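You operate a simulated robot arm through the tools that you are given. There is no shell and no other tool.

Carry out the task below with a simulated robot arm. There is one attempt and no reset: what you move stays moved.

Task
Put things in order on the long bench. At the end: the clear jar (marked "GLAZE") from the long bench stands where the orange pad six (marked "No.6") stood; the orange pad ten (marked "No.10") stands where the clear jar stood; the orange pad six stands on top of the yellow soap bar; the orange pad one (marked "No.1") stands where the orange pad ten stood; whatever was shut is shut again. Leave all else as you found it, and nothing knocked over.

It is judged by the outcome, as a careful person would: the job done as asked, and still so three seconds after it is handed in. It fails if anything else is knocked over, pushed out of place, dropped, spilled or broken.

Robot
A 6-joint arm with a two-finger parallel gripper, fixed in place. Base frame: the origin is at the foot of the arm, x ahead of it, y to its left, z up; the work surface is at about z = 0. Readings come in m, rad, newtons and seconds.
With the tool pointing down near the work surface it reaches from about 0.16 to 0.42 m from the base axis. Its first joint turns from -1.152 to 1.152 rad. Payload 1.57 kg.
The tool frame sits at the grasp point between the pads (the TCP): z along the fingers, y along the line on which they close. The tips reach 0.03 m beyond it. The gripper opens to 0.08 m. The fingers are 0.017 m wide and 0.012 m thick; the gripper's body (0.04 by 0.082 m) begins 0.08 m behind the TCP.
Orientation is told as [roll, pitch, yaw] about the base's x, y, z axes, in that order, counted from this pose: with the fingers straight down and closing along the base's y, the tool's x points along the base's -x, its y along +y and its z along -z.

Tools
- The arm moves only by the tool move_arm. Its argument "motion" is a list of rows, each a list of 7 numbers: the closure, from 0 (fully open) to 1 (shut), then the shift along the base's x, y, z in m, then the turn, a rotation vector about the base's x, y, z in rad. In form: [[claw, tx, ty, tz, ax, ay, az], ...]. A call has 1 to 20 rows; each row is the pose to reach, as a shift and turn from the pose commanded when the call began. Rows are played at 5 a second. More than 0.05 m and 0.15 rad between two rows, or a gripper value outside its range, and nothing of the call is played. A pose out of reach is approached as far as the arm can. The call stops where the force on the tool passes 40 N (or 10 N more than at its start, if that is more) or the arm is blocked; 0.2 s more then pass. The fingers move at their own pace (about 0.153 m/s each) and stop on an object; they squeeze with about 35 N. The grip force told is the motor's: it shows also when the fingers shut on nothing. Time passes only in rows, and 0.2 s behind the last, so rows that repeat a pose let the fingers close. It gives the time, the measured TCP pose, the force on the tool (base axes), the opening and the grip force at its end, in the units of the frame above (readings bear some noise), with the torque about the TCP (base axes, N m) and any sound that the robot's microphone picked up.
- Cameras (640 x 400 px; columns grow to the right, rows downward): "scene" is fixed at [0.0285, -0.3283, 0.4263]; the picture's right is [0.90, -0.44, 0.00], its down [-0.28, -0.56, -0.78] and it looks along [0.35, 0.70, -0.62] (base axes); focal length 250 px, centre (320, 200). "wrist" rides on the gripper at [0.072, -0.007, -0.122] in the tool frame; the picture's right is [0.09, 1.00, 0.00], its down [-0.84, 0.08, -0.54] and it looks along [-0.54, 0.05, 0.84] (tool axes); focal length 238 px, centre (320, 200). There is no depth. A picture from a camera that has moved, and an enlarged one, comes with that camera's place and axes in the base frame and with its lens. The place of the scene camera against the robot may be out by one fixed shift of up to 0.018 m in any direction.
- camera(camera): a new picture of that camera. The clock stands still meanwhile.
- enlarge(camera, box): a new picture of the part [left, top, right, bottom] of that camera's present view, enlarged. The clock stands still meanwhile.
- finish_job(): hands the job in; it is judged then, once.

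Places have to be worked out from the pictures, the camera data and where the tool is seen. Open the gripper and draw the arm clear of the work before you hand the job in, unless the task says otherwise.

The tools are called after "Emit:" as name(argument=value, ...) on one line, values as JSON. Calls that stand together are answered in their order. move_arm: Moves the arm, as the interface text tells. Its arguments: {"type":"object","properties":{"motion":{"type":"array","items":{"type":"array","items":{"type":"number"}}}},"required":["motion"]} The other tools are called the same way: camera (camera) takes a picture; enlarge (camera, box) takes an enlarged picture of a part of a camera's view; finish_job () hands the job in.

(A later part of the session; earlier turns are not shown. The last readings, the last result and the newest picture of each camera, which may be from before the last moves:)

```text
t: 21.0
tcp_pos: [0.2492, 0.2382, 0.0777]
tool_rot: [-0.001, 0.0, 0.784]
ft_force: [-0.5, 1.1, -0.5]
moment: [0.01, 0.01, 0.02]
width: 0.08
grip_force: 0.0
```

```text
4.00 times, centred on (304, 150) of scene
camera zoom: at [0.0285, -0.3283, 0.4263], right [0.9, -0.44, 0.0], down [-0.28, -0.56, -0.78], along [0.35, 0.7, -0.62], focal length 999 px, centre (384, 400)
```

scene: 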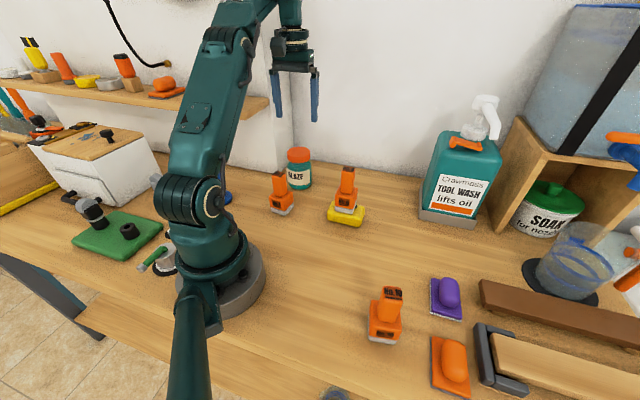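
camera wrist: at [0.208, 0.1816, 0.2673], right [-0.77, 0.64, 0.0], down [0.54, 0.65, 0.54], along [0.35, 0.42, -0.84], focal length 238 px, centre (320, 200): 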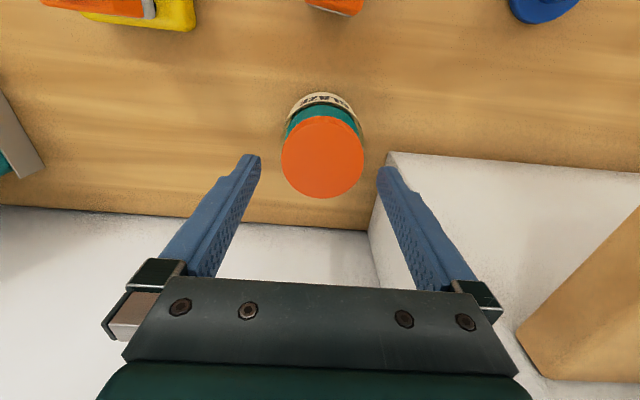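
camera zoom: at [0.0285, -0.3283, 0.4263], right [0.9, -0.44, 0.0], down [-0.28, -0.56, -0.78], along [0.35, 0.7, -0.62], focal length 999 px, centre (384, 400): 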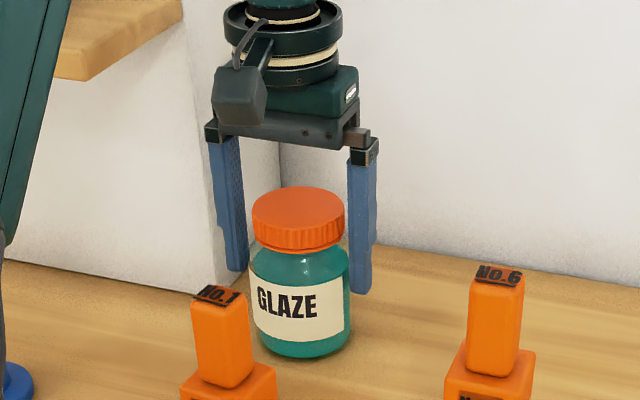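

The glass body fits between the fingers with a few millimetres on each side and no contact force. I'll lower the last 32 mm in small steps.

Emit:
move_arm(motion=[[0, 0, 0, -0.01, 0, 0, 0], [0, 0, 0, -0.02, 0, 0, 0], [0, 0, 0, -0.03, 0, 0, 0], [0, 0, 0, -0.032, 0, 0, 0], [0, 0, 0, -0.032, 0, 0, 0]])

Emit:
enlarge(camera="wrist", box=[208, 100, 432, 240])

Emit:
enlarge(camera="scene", box=[240, 100, 368, 200])

```text
t: 22.2
tcp_pos: [0.2514, 0.2404, 0.0483]
tool_rot: [0.0, 0.0, 0.785]
ft_force: [-0.2, -0.1, -0.6]
moment: [0.01, -0.01, -0.02]
width: 0.0798
grip_force: 0.0
```

```text
2.86 times, centred on (320, 170) of wrist
camera zoom: at [0.2055, 0.1839, 0.171], right [-0.77, 0.64, 0.0], down [0.54, 0.65, 0.54], along [0.35, 0.42, -0.84], focal length 681 px, centre (320, 286)
```

zoom: 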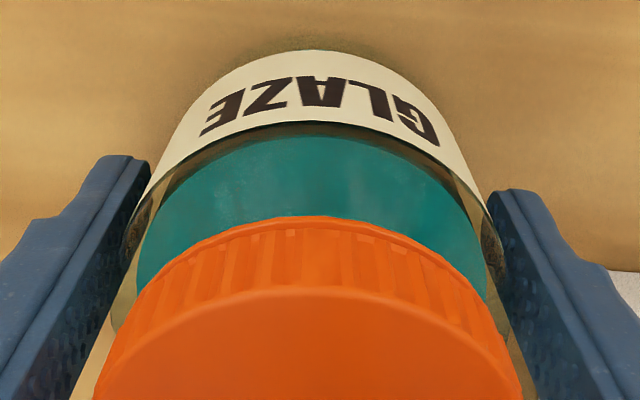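

```text
4.00 times, centred on (304, 150) of scene
camera zoom: at [0.0285, -0.3283, 0.4263], right [0.9, -0.44, 0.0], down [-0.28, -0.56, -0.78], along [0.35, 0.7, -0.62], focal length 999 px, centre (384, 400)
```

zoom: 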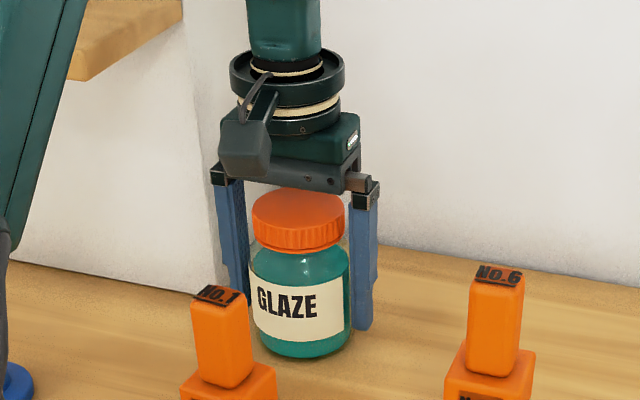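

The fingers straddle the glass body without contact. I'll close the gripper on it.

Emit:
move_arm(motion=[[0.05, 0, 0, 0, 0, 0, 0], [0.1, 0, 0, 0, 0, 0, 0], [0.15, 0, 0, 0, 0, 0, 0], [0.25, 0, 0, 0, 0, 0, 0], [0.5, 0, 0, 0, 0, 0, 0], [1, 0, 0, 0, 0, 0, 0], [1, 0, 0, 0, 0, 0, 0]])

Emit:
enlarge(camera="wrist", box=[208, 100, 432, 240])

Emit:
enlarge(camera="scene", box=[240, 100, 368, 200])

```text
t: 23.8
tcp_pos: [0.2519, 0.2394, 0.0481]
tool_rot: [0.0, 0.0, 0.786]
ft_force: [1.2, -0.9, 0.4]
moment: [-0.04, -0.02, -0.01]
width: 0.0713
grip_force: 34.9
```

```text
2.86 times, centred on (320, 170) of wrist
camera zoom: at [0.2055, 0.1839, 0.1711], right [-0.77, 0.64, 0.0], down [0.54, 0.65, 0.54], along [0.35, 0.42, -0.84], focal length 681 px, centre (320, 286)
```

zoom: 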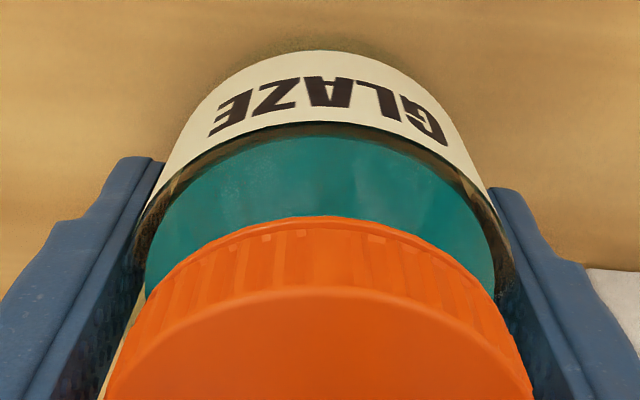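

```text
4.00 times, centred on (304, 150) of scene
camera zoom: at [0.0285, -0.3283, 0.4263], right [0.9, -0.44, 0.0], down [-0.28, -0.56, -0.78], along [0.35, 0.7, -0.62], focal length 999 px, centre (384, 400)
```

zoom: 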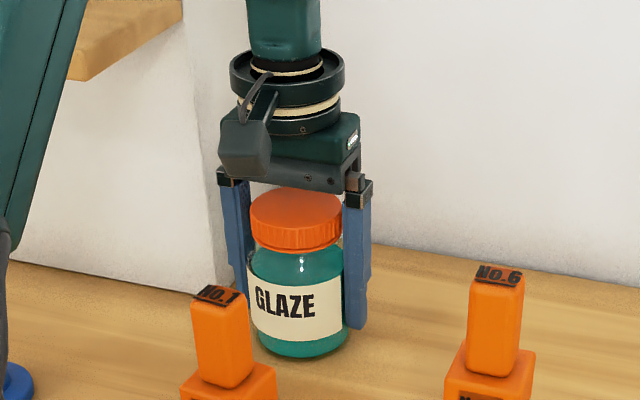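

The jar is firmly held (71.3 mm). I'll lift it straight up high enough to clear No.6 on the soap, then check.

Emit:
move_arm(motion=[[1, 0, 0, 0.008, 0, 0, 0], [1, 0, 0, 0.025, 0, 0, 0], [1, 0, 0, 0.05, 0, 0, 0], [1, 0, 0, 0.075, 0, 0, 0], [1, 0, 0, 0.1, 0, 0, 0], [1, 0, 0, 0.125, 0, 0, 0], [1, 0, 0, 0.15, 0, 0, 0], [1, 0, 0, 0.165, 0, 0, 0], [1, 0, 0, 0.165, 0, 0, 0]])

Emit:
camera(camera="scene")

Emit:
camera(camera="wrist")

```text
t: 25.8
tcp_pos: [0.2513, 0.2409, 0.2143]
tool_rot: [0.001, 0.0, 0.785]
ft_force: [-0.6, 0.3, -2.9]
moment: [0.0, 0.01, 0.01]
width: 0.0678
grip_force: 34.7
```

```text
taken
```

scene: 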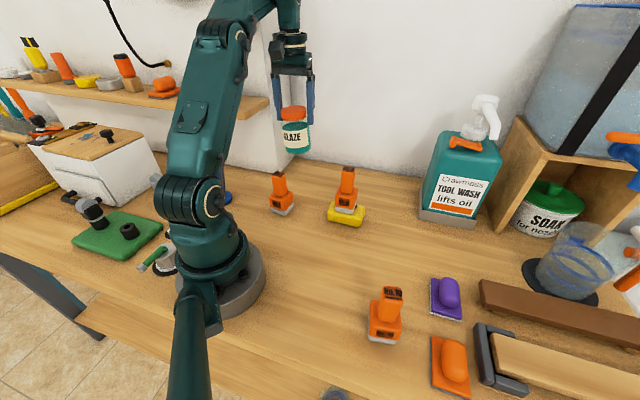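

```text
taken
camera wrist: at [0.2043, 0.1853, 0.3372], right [-0.77, 0.64, 0.0], down [0.54, 0.65, 0.54], along [0.35, 0.42, -0.84], focal length 238 px, centre (320, 200)
```

wrist: 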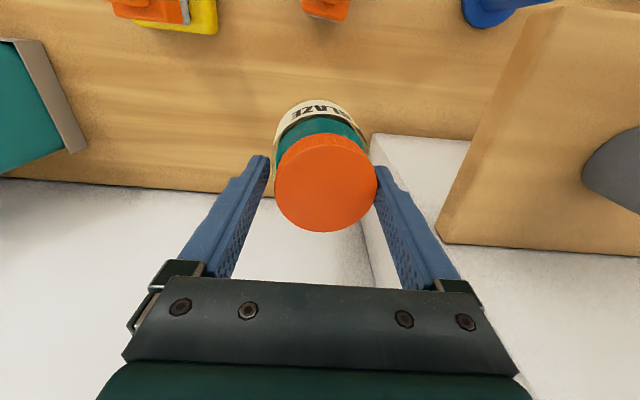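

The opening dropped from 71.3 to 67.8 mm, so the jar may have slipped in the grip. I'll look closely before moving.

Emit:
enlarge(camera="scene", box=[240, 40, 368, 170])

Emit:
enlarge(camera="wrist", box=[208, 90, 432, 240])

```text
3.08 times, centred on (304, 105) of scene
camera zoom: at [0.0285, -0.3283, 0.4263], right [0.9, -0.44, 0.0], down [-0.28, -0.56, -0.78], along [0.35, 0.7, -0.62], focal length 769 px, centre (369, 492)
```

zoom: 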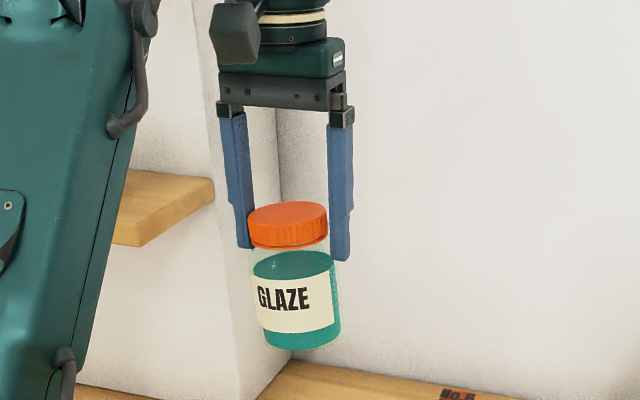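

```text
2.67 times, centred on (320, 165) of wrist
camera zoom: at [0.2043, 0.1853, 0.3372], right [-0.77, 0.64, 0.0], down [0.54, 0.65, 0.54], along [0.35, 0.42, -0.84], focal length 636 px, centre (320, 293)
```

zoom: 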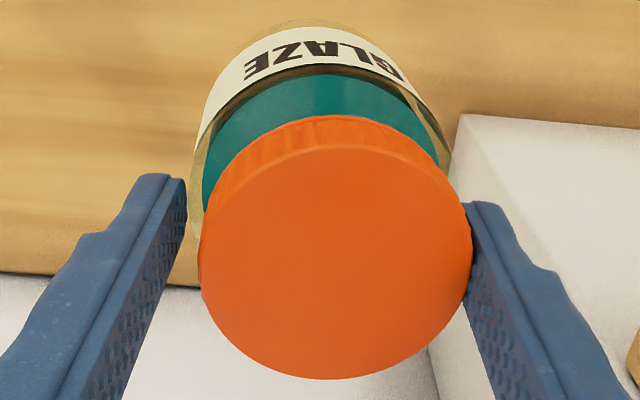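

The jar has slipped downward in the grip (fingers now near its shoulder, bottom about 0.107 m up). I'll lower it promptly straight back to its own spot, slowing down near the bench.

Emit:
move_arm(motion=[[1, 0, 0, -0.04, 0, 0, 0], [1, 0, 0, -0.08, 0, 0, 0], [1, 0, 0, -0.095, 0, 0, 0], [1, 0, 0, -0.1, 0, 0, 0], [1, 0, 0, -0.105, 0, 0, 0]])

Emit:
enlarge(camera="scene", box=[240, 70, 368, 200])

Emit:
enlarge(camera="wrist", box=[208, 90, 432, 240])

```text
t: 27.0
tcp_pos: [0.2514, 0.2419, 0.1094]
tool_rot: [0.002, -0.004, 0.785]
ft_force: [-10.6, -0.6, 31.4]
moment: [0.03, 0.21, -0.11]
width: 0.0602
grip_force: 35.1
```

```text
3.08 times, centred on (304, 135) of scene
camera zoom: at [0.0284, -0.3284, 0.4263], right [0.9, -0.44, 0.0], down [-0.28, -0.56, -0.78], along [0.35, 0.7, -0.62], focal length 769 px, centre (369, 400)
```

zoom: 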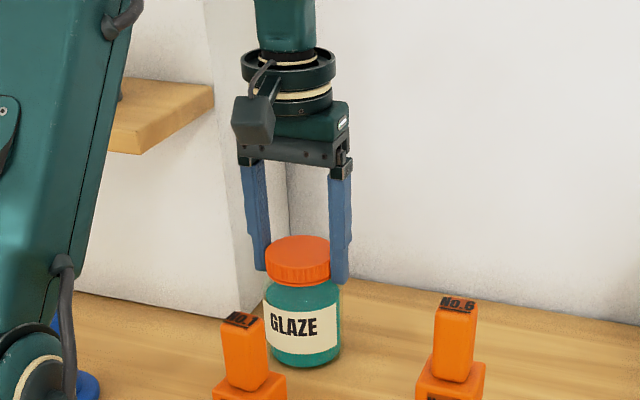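

```text
2.67 times, centred on (320, 165) of wrist
camera zoom: at [0.2047, 0.1843, 0.2329], right [-0.77, 0.64, 0.0], down [0.53, 0.64, 0.55], along [0.35, 0.42, -0.84], focal length 636 px, centre (320, 293)
```

zoom: 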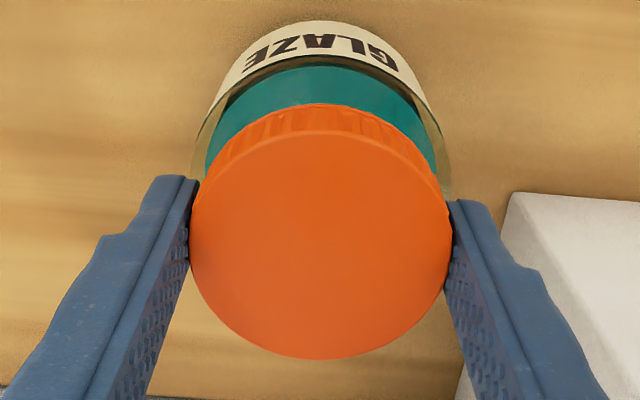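

The jar is back upright on the bench at its spot, now gripped by its ribbed lid (60 mm) with the tips pressing on the shoulder. I'll relieve the pressure, then try a small 1 cm lift by the lid to see if it holds without slipping.

Emit:
move_arm(motion=[[1, 0, 0, 0.002, 0, 0, 0], [1, 0, 0, 0.003, 0, 0, 0], [1, 0, 0, 0.003, 0, 0, 0]])

Emit:
enlarge(camera="scene", box=[260, 110, 340, 200])

Emit:
enlarge(camera="wrist", box=[208, 90, 432, 240])

```text
t: 27.8
tcp_pos: [0.2504, 0.24, 0.1107]
tool_rot: [-0.001, 0.001, 0.786]
ft_force: [0.5, 1.9, 2.2]
moment: [0.19, -0.23, 0.04]
width: 0.0599
grip_force: 35.7
```

```text
4.44 times, centred on (300, 155) of scene
camera zoom: at [0.0285, -0.3283, 0.4263], right [0.9, -0.44, 0.0], down [-0.28, -0.56, -0.78], along [0.35, 0.7, -0.62], focal length 1110 px, centre (409, 400)
```

zoom: 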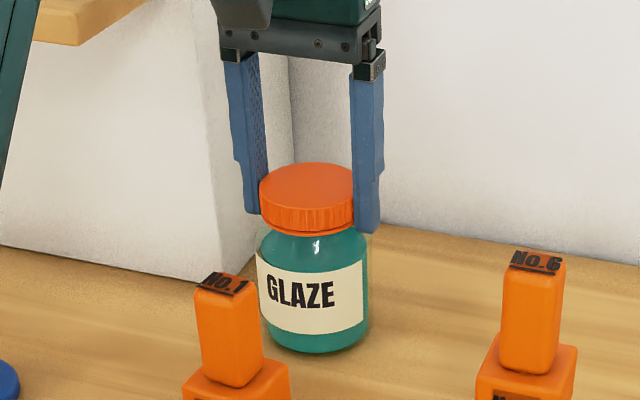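

```text
2.67 times, centred on (320, 165) of wrist
camera zoom: at [0.2054, 0.1845, 0.2336], right [-0.77, 0.64, 0.0], down [0.54, 0.65, 0.54], along [0.35, 0.41, -0.84], focal length 636 px, centre (320, 293)
```

zoom: 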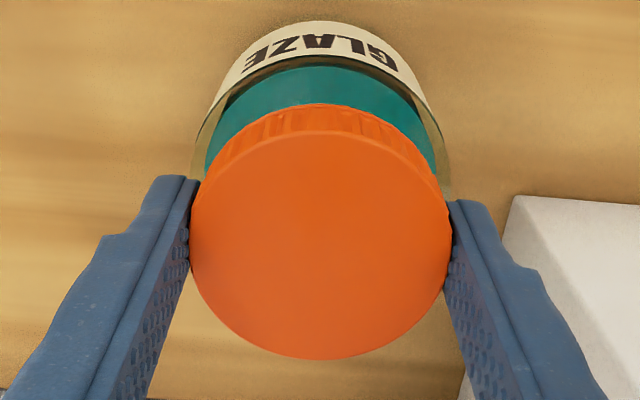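

The jar is standing square and the lid is centred in the grip. I'll do a slow 12 mm test lift.

Emit:
move_arm(motion=[[1, 0, 0, 0.003, 0, 0, 0], [1, 0, 0, 0.006, 0, 0, 0], [1, 0, 0, 0.009, 0, 0, 0], [1, 0, 0, 0.012, 0, 0, 0], [1, 0, 0, 0.012, 0, 0, 0], [1, 0, 0, 0.012, 0, 0, 0]])

Emit:
enlarge(camera="scene", box=[260, 110, 340, 200])

Emit:
enlarge(camera="wrist", box=[208, 90, 432, 240])

```text
t: 29.2
tcp_pos: [0.2519, 0.2404, 0.1239]
tool_rot: [-0.001, 0.0, 0.786]
ft_force: [-0.2, 0.5, -3.2]
moment: [0.01, -0.02, -0.01]
width: 0.0599
grip_force: 34.8
```

```text
4.44 times, centred on (300, 155) of scene
camera zoom: at [0.0285, -0.3283, 0.4263], right [0.9, -0.44, 0.0], down [-0.28, -0.56, -0.78], along [0.35, 0.7, -0.62], focal length 1110 px, centre (409, 400)
```

zoom: 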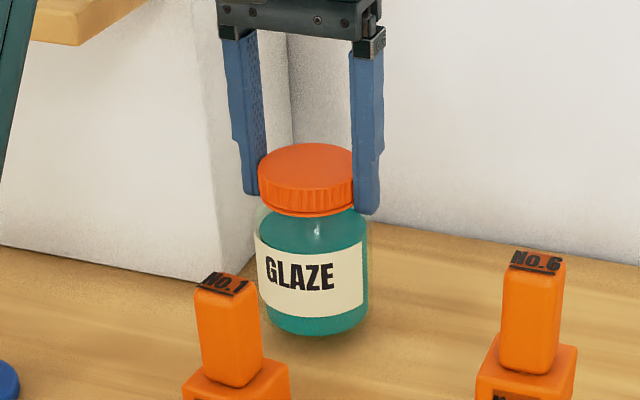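

```text
2.67 times, centred on (320, 165) of wrist
camera zoom: at [0.2058, 0.1847, 0.2458], right [-0.77, 0.64, 0.0], down [0.54, 0.65, 0.54], along [0.35, 0.42, -0.84], focal length 636 px, centre (320, 293)
```

zoom: 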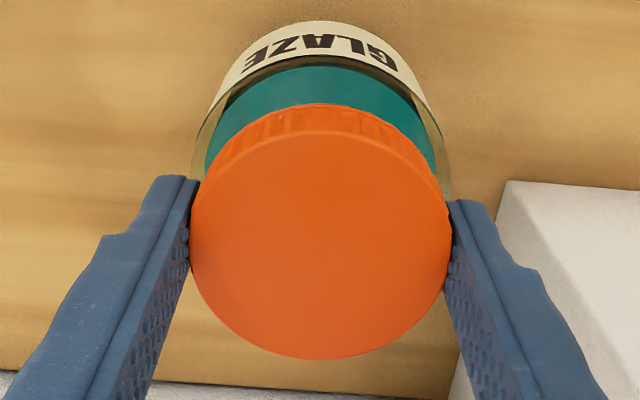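

The jar lifts together with the lid and shows no slip (same position in the wrist view). I'll keep lifting slowly and recheck.

Emit:
move_arm(motion=[[1, 0, 0, 0.015, 0, 0, 0], [1, 0, 0, 0.03, 0, 0, 0], [1, 0, 0, 0.045, 0, 0, 0], [1, 0, 0, 0.06, 0, 0, 0], [1, 0, 0, 0.075, 0, 0, 0], [1, 0, 0, 0.09, 0, 0, 0], [1, 0, 0, 0.1, 0, 0, 0], [1, 0, 0, 0.1, 0, 0, 0]])

Emit:
enlarge(camera="wrist", box=[208, 90, 432, 240])

```text
t: 31.0
tcp_pos: [0.2509, 0.2409, 0.2211]
tool_rot: [0.0, -0.001, 0.786]
ft_force: [-0.6, -0.2, -3.4]
moment: [0.03, 0.0, -0.04]
width: 0.0595
grip_force: 34.9
```

```text
2.67 times, centred on (320, 165) of wrist
camera zoom: at [0.2051, 0.1855, 0.3435], right [-0.77, 0.64, 0.0], down [0.54, 0.65, 0.54], along [0.35, 0.42, -0.84], focal length 636 px, centre (320, 293)
```

zoom: 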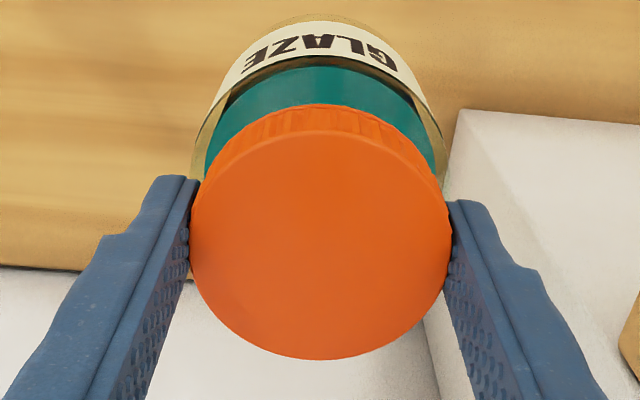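

Still no slip. I'll carry the jar at height on an inward arc, clear of No.1 and No.6, to above No.6's former place (0.284,-0.099).

Emit:
move_arm(motion=[[1, -0.004, -0.022, 0.011, 0, 0, 0], [1, -0.008, -0.045, 0.022, 0, 0, 0], [1, -0.013, -0.068, 0.033, 0, 0, 0], [1, -0.017, -0.091, 0.0434, 0, 0, 0], [1, -0.019, -0.116, 0.0484, 0, 0, 0], [1, -0.02, -0.141, 0.0484, 0, 0, 0], [1, -0.021, -0.166, 0.0484, 0, 0, 0], [1, -0.022, -0.191, 0.0484, 0, 0, 0], [1, -0.013, -0.216, 0.0484, 0, 0, 0], [1, -0.004, -0.241, 0.0484, 0, 0, 0], [1, 0.005, -0.266, 0.0484, 0, 0, 0], [1, 0.014, -0.291, 0.0484, 0, 0, 0], [1, 0.023, -0.316, 0.0484, 0, 0, 0], [1, 0.032, -0.3402, 0.0484, 0, 0, 0], [1, 0.032, -0.3402, 0.0484, 0, 0, 0]])

Emit:
camera(camera="wrist")

Emit:
camera(camera="scene")

```text
t: 34.2
tcp_pos: [0.2828, -0.0999, 0.2718]
tool_rot: [0.0, 0.0, 0.785]
ft_force: [0.2, 0.0, -3.0]
moment: [0.0, 0.01, -0.01]
width: 0.0599
grip_force: 34.8
```

```text
taken
camera wrist: at [0.2377, -0.156, 0.3948], right [-0.77, 0.64, 0.0], down [0.54, 0.65, 0.54], along [0.35, 0.42, -0.84], focal length 238 px, centre (320, 200)
```

wrist: 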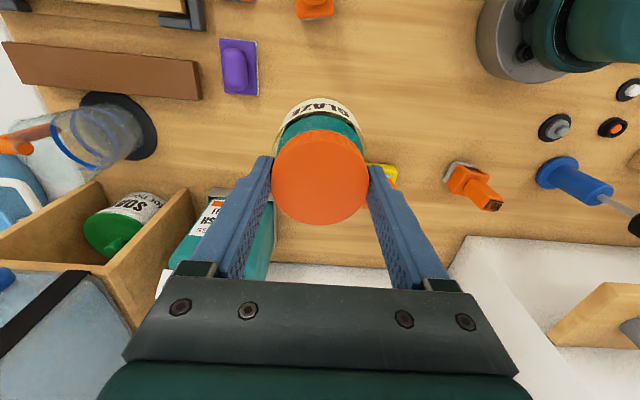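

```text
taken
```

scene: 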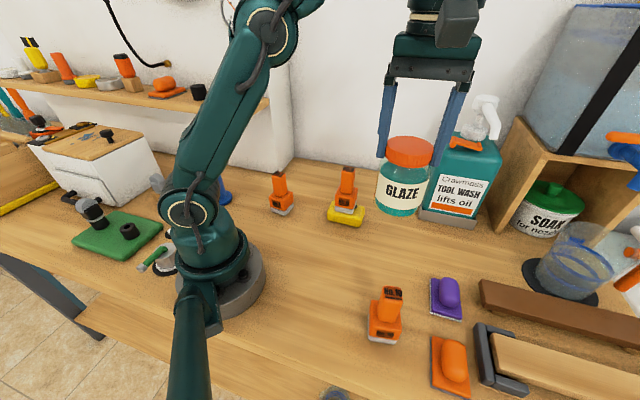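

The jar is above No.6's former place with a steady grip. I'll lower it to a few millimetres above the bench.

Emit:
move_arm(motion=[[1, 0, 0, -0.025, 0, 0, 0], [1, 0, 0, -0.05, 0, 0, 0], [1, 0, 0, -0.075, 0, 0, 0], [1, 0, 0, -0.1, 0, 0, 0], [1, 0, 0, -0.125, 0, 0, 0], [1, 0, 0, -0.145, 0, 0, 0], [1, 0, 0, -0.155, 0, 0, 0], [1, 0, 0, -0.155, 0, 0, 0]])

Emit:
camera(camera="scene")

Emit:
camera(camera="wrist")

```text
t: 36.0
tcp_pos: [0.2831, -0.0984, 0.1151]
tool_rot: [0.0, -0.001, 0.784]
ft_force: [0.0, -0.3, -2.1]
moment: [-0.01, -0.01, 0.0]
width: 0.0599
grip_force: 35.1
```

```text
taken
```

scene: 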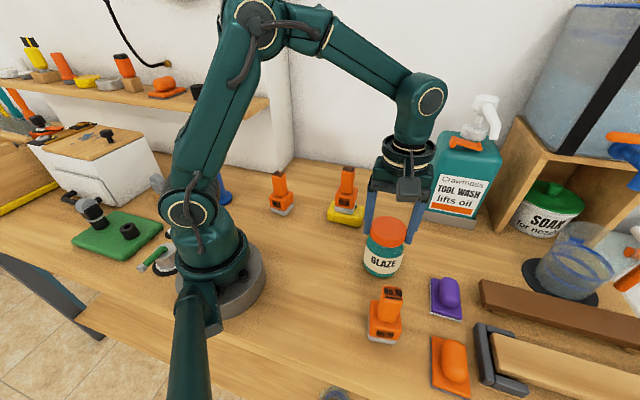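

```text
taken
camera wrist: at [0.2373, -0.1543, 0.2378], right [-0.77, 0.64, 0.0], down [0.54, 0.65, 0.54], along [0.35, 0.42, -0.84], focal length 238 px, centre (320, 200)
```

wrist: 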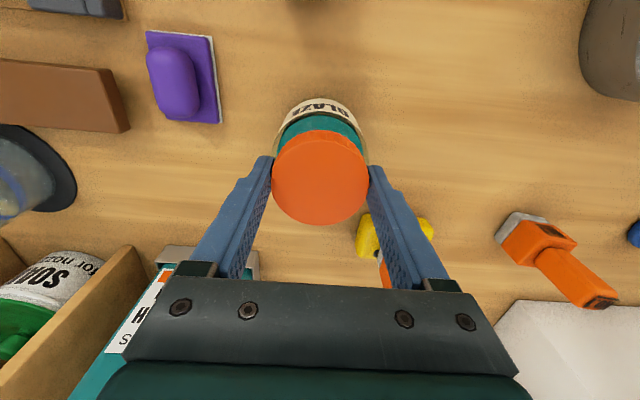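

The jar hangs a few millimetres above the bench. I'll lower in small steps to contact.

Emit:
move_arm(motion=[[1, 0, 0, -0.002, 0, 0, 0], [1, 0, 0, -0.004, 0, 0, 0], [1, 0, 0, -0.004, 0, 0, 0]])

```text
t: 36.8
tcp_pos: [0.2834, -0.0993, 0.1107]
tool_rot: [0.0, 0.001, 0.785]
ft_force: [0.0, 0.4, -2.7]
moment: [-0.03, 0.05, 0.01]
width: 0.0596
grip_force: 34.9
```

No contact yet (the weight is still carried). I'll lower another 1.5 mm.

Emit:
move_arm(motion=[[1, 0, 0, -0.0008, 0, 0, 0], [1, 0, 0, -0.0016, 0, 0, 0], [1, 0, 0, -0.0016, 0, 0, 0]])

```text
t: 37.6
tcp_pos: [0.2838, -0.1, 0.11]
tool_rot: [-0.001, 0.0, 0.786]
ft_force: [-7.0, 2.1, 19.6]
moment: [0.76, 0.25, 0.16]
width: 0.0596
grip_force: 35.3
```

Contact with ~20 N. I'll ease back slightly, then open the fingers.

Emit:
move_arm(motion=[[1, 0, 0, 0.0008, 0, 0, 0], [1, 0, 0, 0.0008, 0, 0, 0]])

```text
t: 38.2
tcp_pos: [0.2828, -0.1002, 0.111]
tool_rot: [-0.001, -0.002, 0.784]
ft_force: [-0.5, 4.6, 8.9]
moment: [0.71, -0.16, 0.12]
width: 0.0598
grip_force: 34.9
```

Emit:
move_arm(motion=[[1, 0, 0, 0.0005, 0, 0, 0], [0.22, 0, 0, 0.0005, 0, 0, 0], [0.15, 0, 0, 0.0005, 0, 0, 0], [0.05, 0, 0, 0.0005, 0, 0, 0], [0, 0, 0, 0.0005, 0, 0, 0], [0, 0, 0, 0.0005, 0, 0, 0]])

Emit:
enlarge(camera="wrist", box=[208, 90, 432, 240])

Emit:
enlarge(camera="scene", box=[330, 180, 450, 300])

```text
t: 39.6
tcp_pos: [0.2837, -0.1008, 0.1103]
tool_rot: [0.0, 0.001, 0.786]
ft_force: [0.4, 0.1, -1.0]
moment: [-0.02, 0.01, 0.0]
width: 0.0799
grip_force: 0.0
```

```text
2.67 times, centred on (320, 165) of wrist
camera zoom: at [0.2374, -0.1566, 0.2342], right [-0.77, 0.64, 0.0], down [0.54, 0.65, 0.54], along [0.35, 0.42, -0.84], focal length 636 px, centre (320, 293)
```

zoom: 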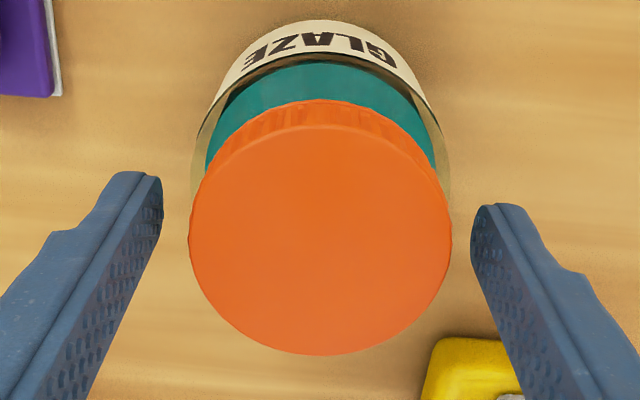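

```text
3.33 times, centred on (390, 240) of scene
camera zoom: at [0.0285, -0.3283, 0.4263], right [0.9, -0.44, 0.0], down [-0.28, -0.56, -0.78], along [0.35, 0.7, -0.62], focal length 833 px, centre (87, 67)
```

zoom: 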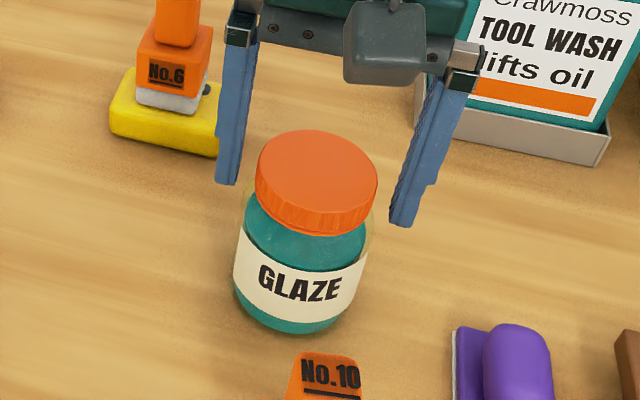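

The jar stands upright where No.6 stood. I'll rise, then go over to No.10 (≈(0.210,-0.205), edges rotated ~8° further) with yaw ≈ 53° to inspect it.

Emit:
move_arm(motion=[[0, 0, 0, 0.03, 0, 0, 0], [0, 0, 0, 0.065, 0, 0, 0], [0, 0, 0, 0.1, 0, 0, 0], [0, 0, 0, 0.13, 0, 0, 0], [0, -0.015, -0.02, 0.13, 0, 0, 0.05], [0, -0.03, -0.041, 0.13, 0, 0, 0.1], [0, -0.045, -0.062, 0.12, 0, 0, 0.149], [0, -0.06, -0.084, 0.115, 0, 0, 0.149], [0, -0.074, -0.106, 0.11, 0, 0, 0.149], [0, -0.074, -0.106, 0.11, 0, 0, 0.149]])

Emit:
camera(camera="wrist")

Emit:
enlarge(camera="wrist", box=[240, 70, 400, 170])

Emit:
camera(camera="scene")

```text
t: 41.8
tcp_pos: [0.2096, -0.2084, 0.2214]
tool_rot: [-0.001, 0.0, 0.935]
ft_force: [0.3, -0.4, 0.8]
moment: [-0.02, -0.01, 0.01]
width: 0.0799
grip_force: 0.1
```

```text
taken
camera wrist: at [0.1727, -0.2699, 0.345], right [-0.86, 0.52, 0.0], down [0.43, 0.72, 0.54], along [0.28, 0.46, -0.84], focal length 238 px, centre (320, 200)
```

wrist: 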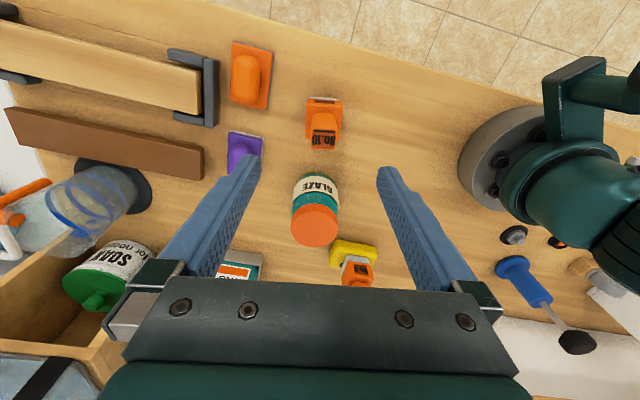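

```text
4.00 times, centred on (320, 120) of wrist
camera zoom: at [0.1727, -0.2699, 0.345], right [-0.86, 0.52, 0.0], down [0.43, 0.72, 0.54], along [0.28, 0.46, -0.84], focal length 953 px, centre (320, 520)
```

zoom: 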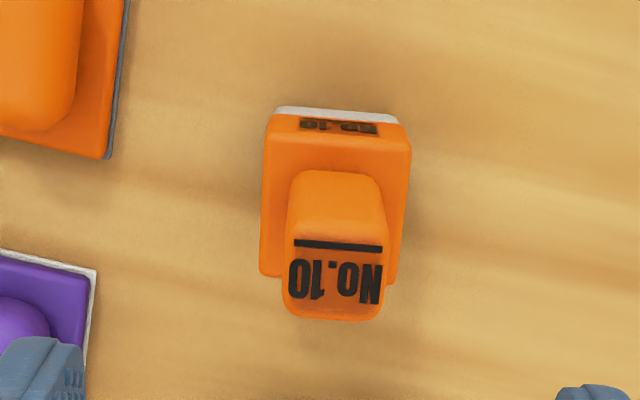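

```text
taken
```

scene: 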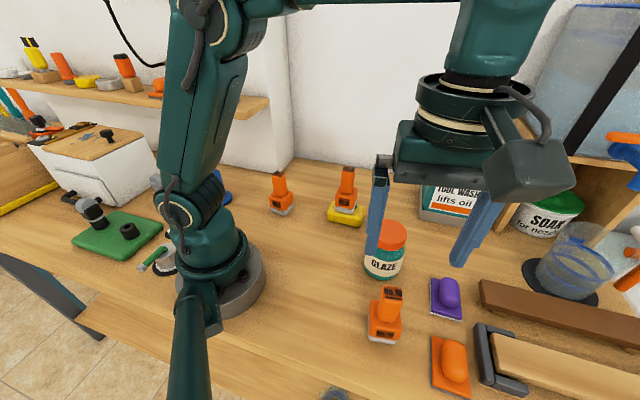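

No.10 measures 41 mm square like No.6, aligned with the tool, centred ~8 mm ahead and 4 mm to the right of the TCP. I'll shift over it and descend to just above its top with partly closed fingers.

Emit:
move_arm(motion=[[0.3, 0.0015, 0.0085, 0, 0, 0, 0], [0.3, 0.0015, 0.0085, -0.035, 0, 0, 0], [0.3, 0.0015, 0.0085, -0.07, 0, 0, 0], [0.3, 0.0015, 0.0085, -0.07, 0, 0, 0]])

Emit:
enlarge(camera="wrist", box=[224, 80, 416, 200])

Emit:
camera(camera="wrist")

```text
t: 42.8
tcp_pos: [0.211, -0.2013, 0.1517]
tool_rot: [-0.001, 0.0, 0.934]
ft_force: [1.2, 0.1, 0.2]
moment: [0.0, 0.01, 0.0]
width: 0.0561
grip_force: 0.1
```

```text
3.33 times, centred on (320, 140) of wrist
camera zoom: at [0.1729, -0.2626, 0.2758], right [-0.86, 0.52, 0.0], down [0.44, 0.72, 0.54], along [0.28, 0.46, -0.84], focal length 794 px, centre (320, 400)
```

zoom: 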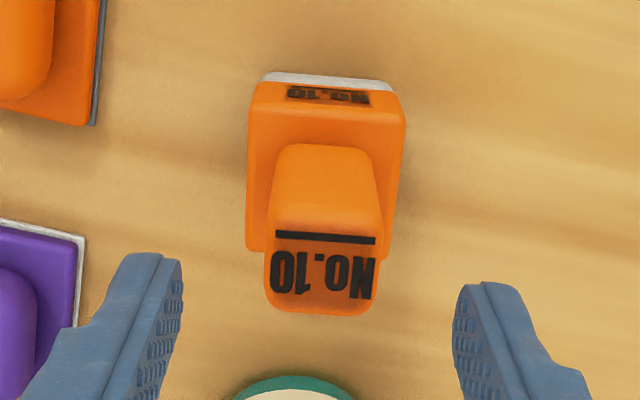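

```text
taken
camera wrist: at [0.1729, -0.2626, 0.2758], right [-0.86, 0.52, 0.0], down [0.44, 0.72, 0.54], along [0.28, 0.46, -0.84], focal length 238 px, centre (320, 200)
```

wrist: 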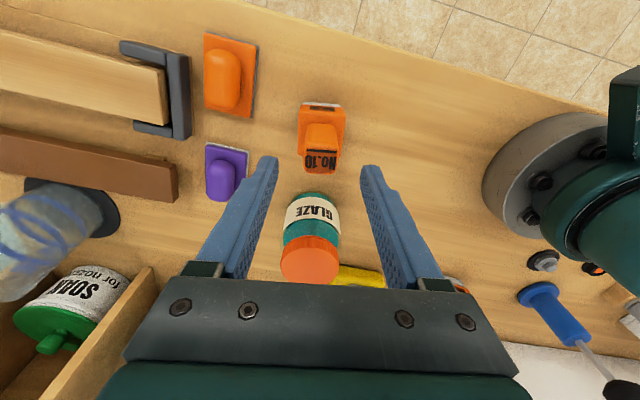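

The handle is well centred between the fingers (about 2 mm ahead of centre). I'll descend to handle height with that small correction and close.

Emit:
move_arm(motion=[[0.3, 0.0011, 0.0014, -0.02, 0, 0, 0], [0.3, 0.0011, 0.0014, -0.04, 0, 0, 0], [0.3, 0.0011, 0.0014, -0.06, 0, 0, 0], [0.3, 0.0011, 0.0014, -0.0685, 0, 0, 0], [0.3, 0.0011, 0.0014, -0.0685, 0, 0, 0]])

Emit:
enlarge(camera="wrist", box=[224, 100, 416, 220])

Emit:
enlarge(camera="scene", box=[330, 210, 490, 370])

```text
t: 44.0
tcp_pos: [0.2112, -0.1993, 0.0836]
tool_rot: [0.0, -0.002, 0.933]
ft_force: [0.3, -0.3, 0.0]
moment: [-0.02, -0.01, -0.01]
width: 0.056
grip_force: 0.1
```

```text
3.33 times, centred on (320, 160) of wrist
camera zoom: at [0.174, -0.2608, 0.2065], right [-0.86, 0.52, 0.0], down [0.44, 0.72, 0.54], along [0.28, 0.46, -0.84], focal length 794 px, centre (320, 333)
```

zoom: 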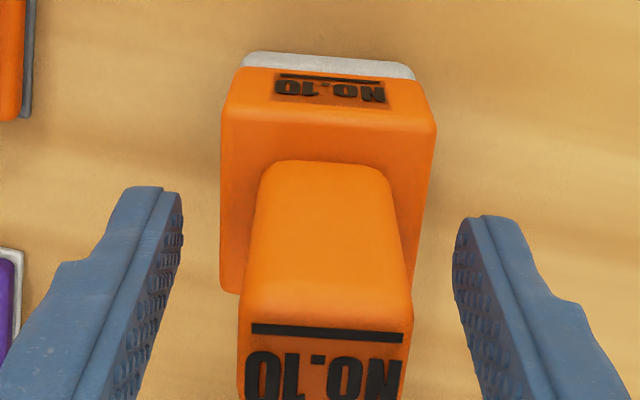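

```text
2.50 times, centred on (410, 290) of scene
camera zoom: at [0.0285, -0.3283, 0.4263], right [0.9, -0.44, 0.0], down [-0.28, -0.56, -0.78], along [0.35, 0.7, -0.62], focal length 625 px, centre (95, -25)
```

zoom: 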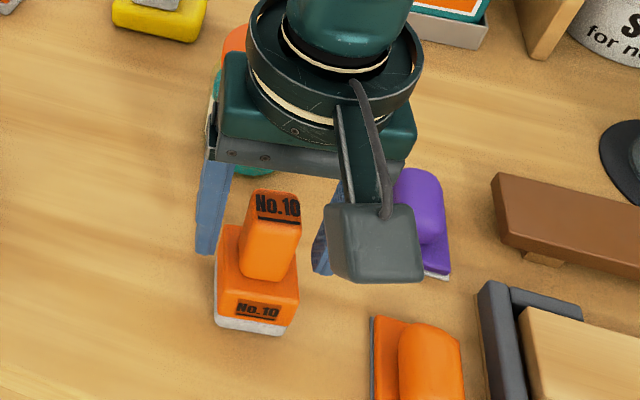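

The pad sits exactly as No.6 did when gripped, so it's centred. Closing on the handle.

Emit:
move_arm(motion=[[0.45, 0, 0, 0, 0, 0, 0], [0.6, 0, 0, 0, 0, 0, 0], [0.8, 0, 0, 0, 0, 0, 0], [1, 0, 0, 0, 0, 0, 0], [1, 0, 0, 0, 0, 0, 0]])

Emit:
enlarge(camera="wrist", box=[224, 100, 416, 220])

```text
t: 45.2
tcp_pos: [0.2116, -0.1974, 0.0847]
tool_rot: [0.0, 0.0, 0.933]
ft_force: [-0.8, 0.0, -0.8]
moment: [0.01, 0.02, -0.01]
width: 0.0267
grip_force: 35.8
```

```text
3.33 times, centred on (320, 160) of wrist
camera zoom: at [0.174, -0.2608, 0.2067], right [-0.86, 0.52, 0.0], down [0.44, 0.72, 0.54], along [0.28, 0.46, -0.84], focal length 794 px, centre (320, 333)
```

zoom: 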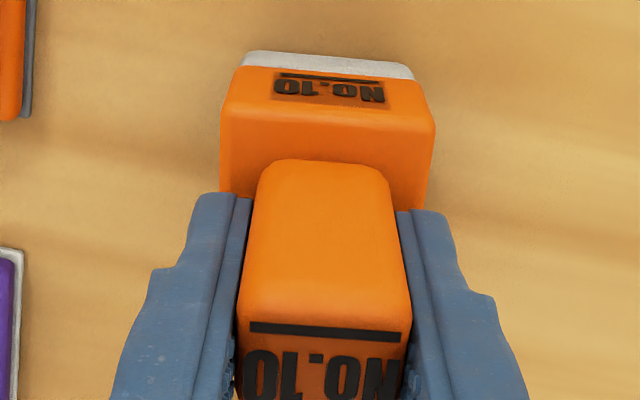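

No.10 is gripped (26.7 mm) without being displaced. I'll lift it straight up and carry it at height toward the jar's former place, keeping clear of the jar, No.6 and No.1.

Emit:
move_arm(motion=[[1, 0, 0, 0.01, 0, 0, 0], [1, 0, 0, 0.03, 0, 0, 0], [1, 0, 0, 0.06, 0, 0, 0], [1, 0, 0, 0.09, 0, 0, 0], [1, 0, 0, 0.12, 0, 0, 0], [1, 0, 0, 0.15, 0, 0, 0], [1, 0, 0, 0.165, 0, 0, 0], [1, 0, 0, 0.165, 0, 0, 0]])

Emit:
camera(camera="wrist")

Emit:
camera(camera="scene")

```text
t: 47.0
tcp_pos: [0.2125, -0.1979, 0.2489]
tool_rot: [0.0, 0.0, 0.934]
ft_force: [-0.8, -0.5, -1.2]
moment: [-0.02, -0.03, 0.02]
width: 0.0266
grip_force: 35.2
```

```text
taken
camera wrist: at [0.1753, -0.2596, 0.3713], right [-0.86, 0.52, 0.0], down [0.44, 0.72, 0.54], along [0.28, 0.46, -0.84], focal length 238 px, centre (320, 200)
```

wrist: 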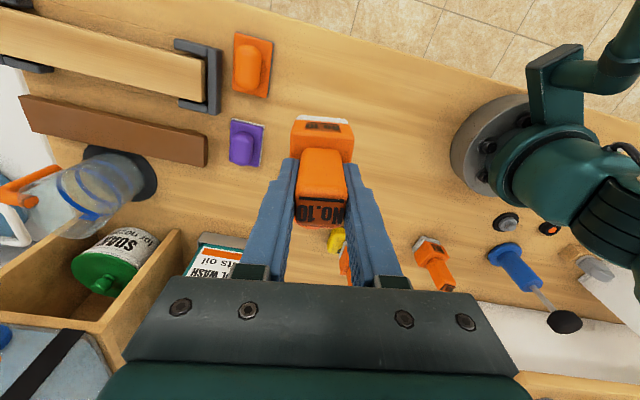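

```text
taken
```

scene: 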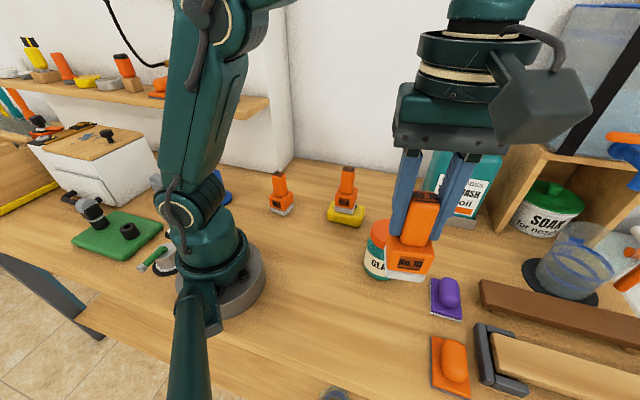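

No.10 is held steadily with its base ~16 cm up. I'll carry it on an inward arc to above the jar's former place (0.253,0.240).

Emit:
move_arm(motion=[[1, -0.0007, 0.025, 0, 0, 0, 0], [1, -0.0014, 0.05, 0, 0, 0, 0], [1, -0.002, 0.075, 0, 0, 0, 0], [1, -0.0026, 0.0954, 0, 0, 0, 0], [1, -0.0016, 0.1204, 0, 0, 0, 0], [1, -0.0008, 0.1454, 0, 0, 0, 0], [1, 0, 0.1704, 0, 0, 0, 0], [1, 0.0008, 0.1954, 0, 0, 0, 0], [1, 0.0016, 0.2204, 0, 0, 0, 0], [1, 0.0024, 0.2454, 0, 0, 0, 0], [1, 0.0074, 0.2704, 0, 0, 0, 0], [1, 0.0124, 0.2954, 0, 0, 0, 0], [1, 0.0174, 0.3204, 0, 0, 0, 0], [1, 0.0224, 0.3454, 0, 0, 0, 0], [1, 0.027, 0.368, 0, 0, 0, 0], [1, 0.0315, 0.3905, 0, 0, 0, 0], [1, 0.036, 0.413, 0, 0, 0, 0], [1, 0.0406, 0.4357, 0, 0, 0, 0], [1, 0.0406, 0.4357, 0, 0, 0, 0]])

Emit:
camera(camera="wrist")

Emit:
camera(camera="scene")

```text
t: 51.0
tcp_pos: [0.2461, 0.2312, 0.2447]
tool_rot: [0.001, 0.0, 0.933]
ft_force: [1.0, 0.1, -1.7]
moment: [0.02, 0.01, -0.01]
width: 0.0264
grip_force: 35.2
out of reach, approached as far as the arm can: row 18, 19
```

```text
taken
camera wrist: at [0.2089, 0.1701, 0.3683], right [-0.86, 0.52, 0.0], down [0.44, 0.72, 0.54], along [0.28, 0.46, -0.84], focal length 238 px, centre (320, 200)
```

wrist: 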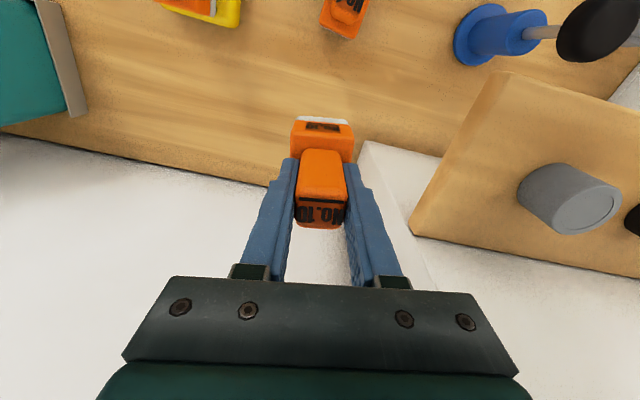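

```text
taken
```

scene: 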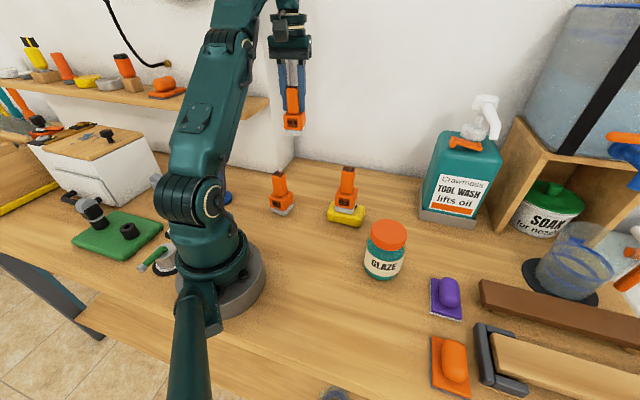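

The arm was slightly out of reach at that height, stopping ~1 cm short. I'll lower 35 mm where the reach is larger and re-measure where it is.

Emit:
move_arm(motion=[[1, 0, 0, -0.015, 0, 0, 0], [1, 0, 0, -0.03, 0, 0, 0], [1, 0, 0, -0.04, 0, 0, 0], [1, 0, 0, -0.04, 0, 0, 0], [1, 0, 0, -0.04, 0, 0, 0]])

```text
t: 52.2
tcp_pos: [0.2484, 0.2328, 0.2033]
tool_rot: [0.0, 0.001, 0.934]
ft_force: [-0.6, -0.2, -1.2]
moment: [-0.01, 0.02, -0.01]
width: 0.0266
grip_force: 35.0
```

The reference is now the clamped pose, near (0.247,0.2325,0.204). I'll shift the missing ~6 mm each way and descend partway, taking further readings.

Emit:
move_arm(motion=[[1, 0.0058, 0.0063, 0, 0, 0, 0], [1, 0.0058, 0.0063, -0.03, 0, 0, 0], [1, 0.0058, 0.0063, -0.06, 0, 0, 0], [1, 0.0058, 0.0063, -0.06, 0, 0, 0]])

Emit:
camera(camera="wrist")

Emit:
enlarge(camera="scene", box=[230, 70, 358, 200])

```text
t: 53.2
tcp_pos: [0.2554, 0.2358, 0.1446]
tool_rot: [-0.001, 0.001, 0.934]
ft_force: [0.4, 0.0, -1.8]
moment: [-0.02, 0.02, -0.02]
width: 0.0267
grip_force: 35.0
```

```text
taken
camera wrist: at [0.2179, 0.1744, 0.2671], right [-0.86, 0.52, 0.0], down [0.44, 0.72, 0.54], along [0.28, 0.46, -0.84], focal length 238 px, centre (320, 200)
```

wrist: 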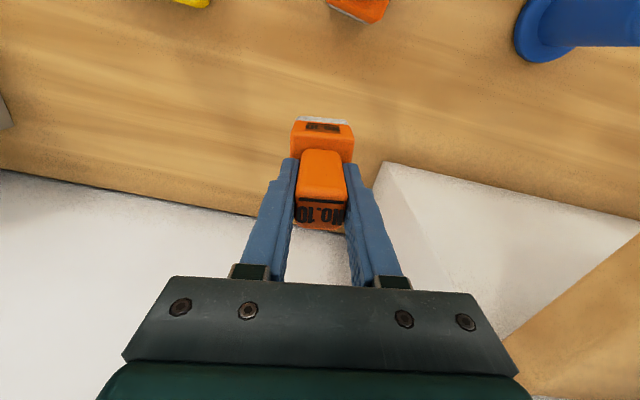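

```text
3.08 times, centred on (294, 135) of scene
camera zoom: at [0.0285, -0.3283, 0.4263], right [0.9, -0.44, 0.0], down [-0.28, -0.56, -0.78], along [0.35, 0.7, -0.62], focal length 769 px, centre (400, 400)
```

zoom: 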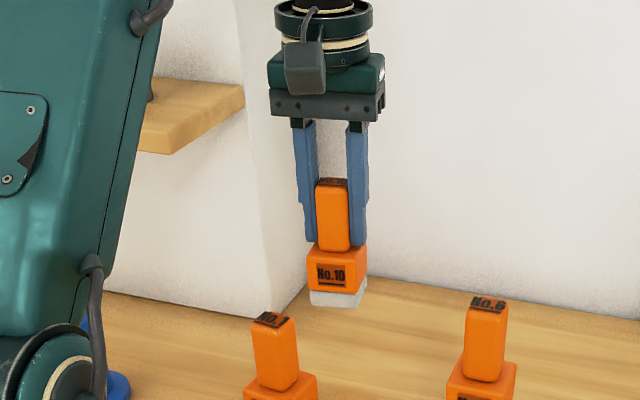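

I'll use the wall's bottom corner as a landmark to confirm the tool's position; enlarging it in this view.

Emit:
enlarge(camera="wrist", box=[224, 80, 416, 200])

Emit:
move_arm(motion=[[1, 0, 0, 0, 0, 0, 0]])

```text
3.33 times, centred on (320, 140) of wrist
camera zoom: at [0.2179, 0.1744, 0.2671], right [-0.86, 0.52, 0.0], down [0.44, 0.72, 0.54], along [0.28, 0.46, -0.84], focal length 794 px, centre (320, 400)
```

zoom: 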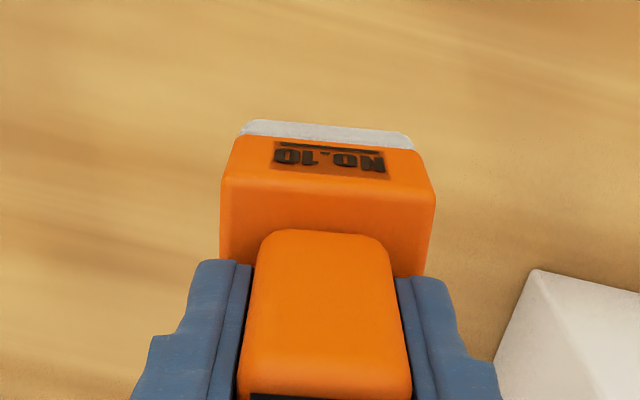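

```text
t: 53.6
tcp_pos: [0.2547, 0.2358, 0.1447]
tool_rot: [-0.001, 0.002, 0.933]
ft_force: [-0.6, -0.3, -1.2]
moment: [0.0, 0.04, 0.01]
width: 0.0267
grip_force: 35.1
```

The tool reads near (0.2546,0.2376); I'll nudge by (-1.2, +2.3) mm to match the jar's former centre and descend to just above the bench.

Emit:
move_arm(motion=[[1, -0.0012, 0.0023, 0, 0, 0, 0], [1, -0.0012, 0.0023, -0.025, 0, 0, 0], [1, -0.0012, 0.0023, -0.045, 0, 0, 0], [1, -0.0012, 0.0023, -0.055, 0, 0, 0], [1, -0.0012, 0.0023, -0.055, 0, 0, 0]])

Emit:
enlarge(camera="scene", box=[250, 90, 346, 200])

Emit:
enlarge(camera="wrist", box=[224, 80, 416, 200])

```text
t: 54.8
tcp_pos: [0.2522, 0.2396, 0.089]
tool_rot: [-0.001, -0.001, 0.936]
ft_force: [-0.3, 0.0, -1.3]
moment: [0.01, -0.04, 0.02]
width: 0.0265
grip_force: 34.7
```

```text
3.64 times, centred on (298, 145) of scene
camera zoom: at [0.0285, -0.3283, 0.4263], right [0.9, -0.44, 0.0], down [-0.28, -0.56, -0.78], along [0.35, 0.7, -0.62], focal length 909 px, centre (400, 400)
```

zoom: 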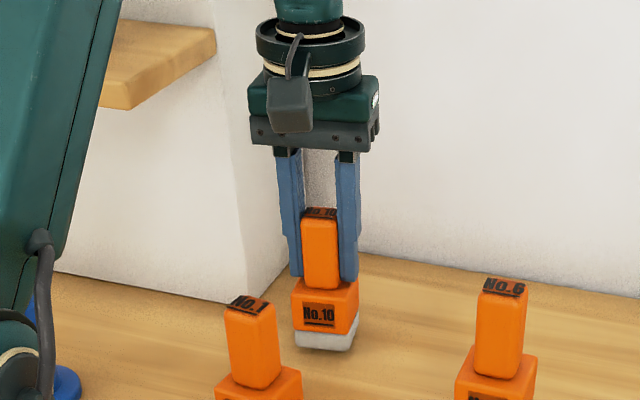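

```text
3.33 times, centred on (320, 140) of wrist
camera zoom: at [0.2157, 0.177, 0.2132], right [-0.86, 0.52, 0.0], down [0.44, 0.72, 0.54], along [0.28, 0.46, -0.84], focal length 794 px, centre (320, 400)
```

zoom: 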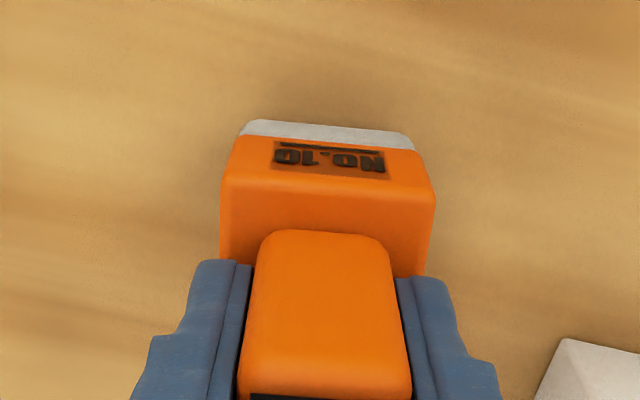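

Position reads (0.252,0.240), on target. Now lowering in small steps to contact.

Emit:
move_arm(motion=[[1, 0, 0, -0.0015, 0, 0, 0], [1, 0, 0, -0.003, 0, 0, 0], [1, 0, 0, -0.0045, 0, 0, 0], [1, 0, 0, -0.0045, 0, 0, 0]])

```text
t: 55.8
tcp_pos: [0.2523, 0.2403, 0.0849]
tool_rot: [0.0, 0.0, 0.933]
ft_force: [0.1, 0.0, -1.3]
moment: [-0.01, 0.01, 0.01]
width: 0.0266
grip_force: 35.3
```

Emit:
move_arm(motion=[[1, 0, 0, -0.0008, 0, 0, 0], [1, 0, 0, -0.0015, 0, 0, 0], [1, 0, 0, -0.0015, 0, 0, 0]])

```text
t: 56.6
tcp_pos: [0.2534, 0.2406, 0.0832]
tool_rot: [0.0, 0.002, 0.934]
ft_force: [-5.7, -4.1, 18.6]
moment: [-0.24, 0.36, 0.0]
width: 0.0267
grip_force: 34.8
```

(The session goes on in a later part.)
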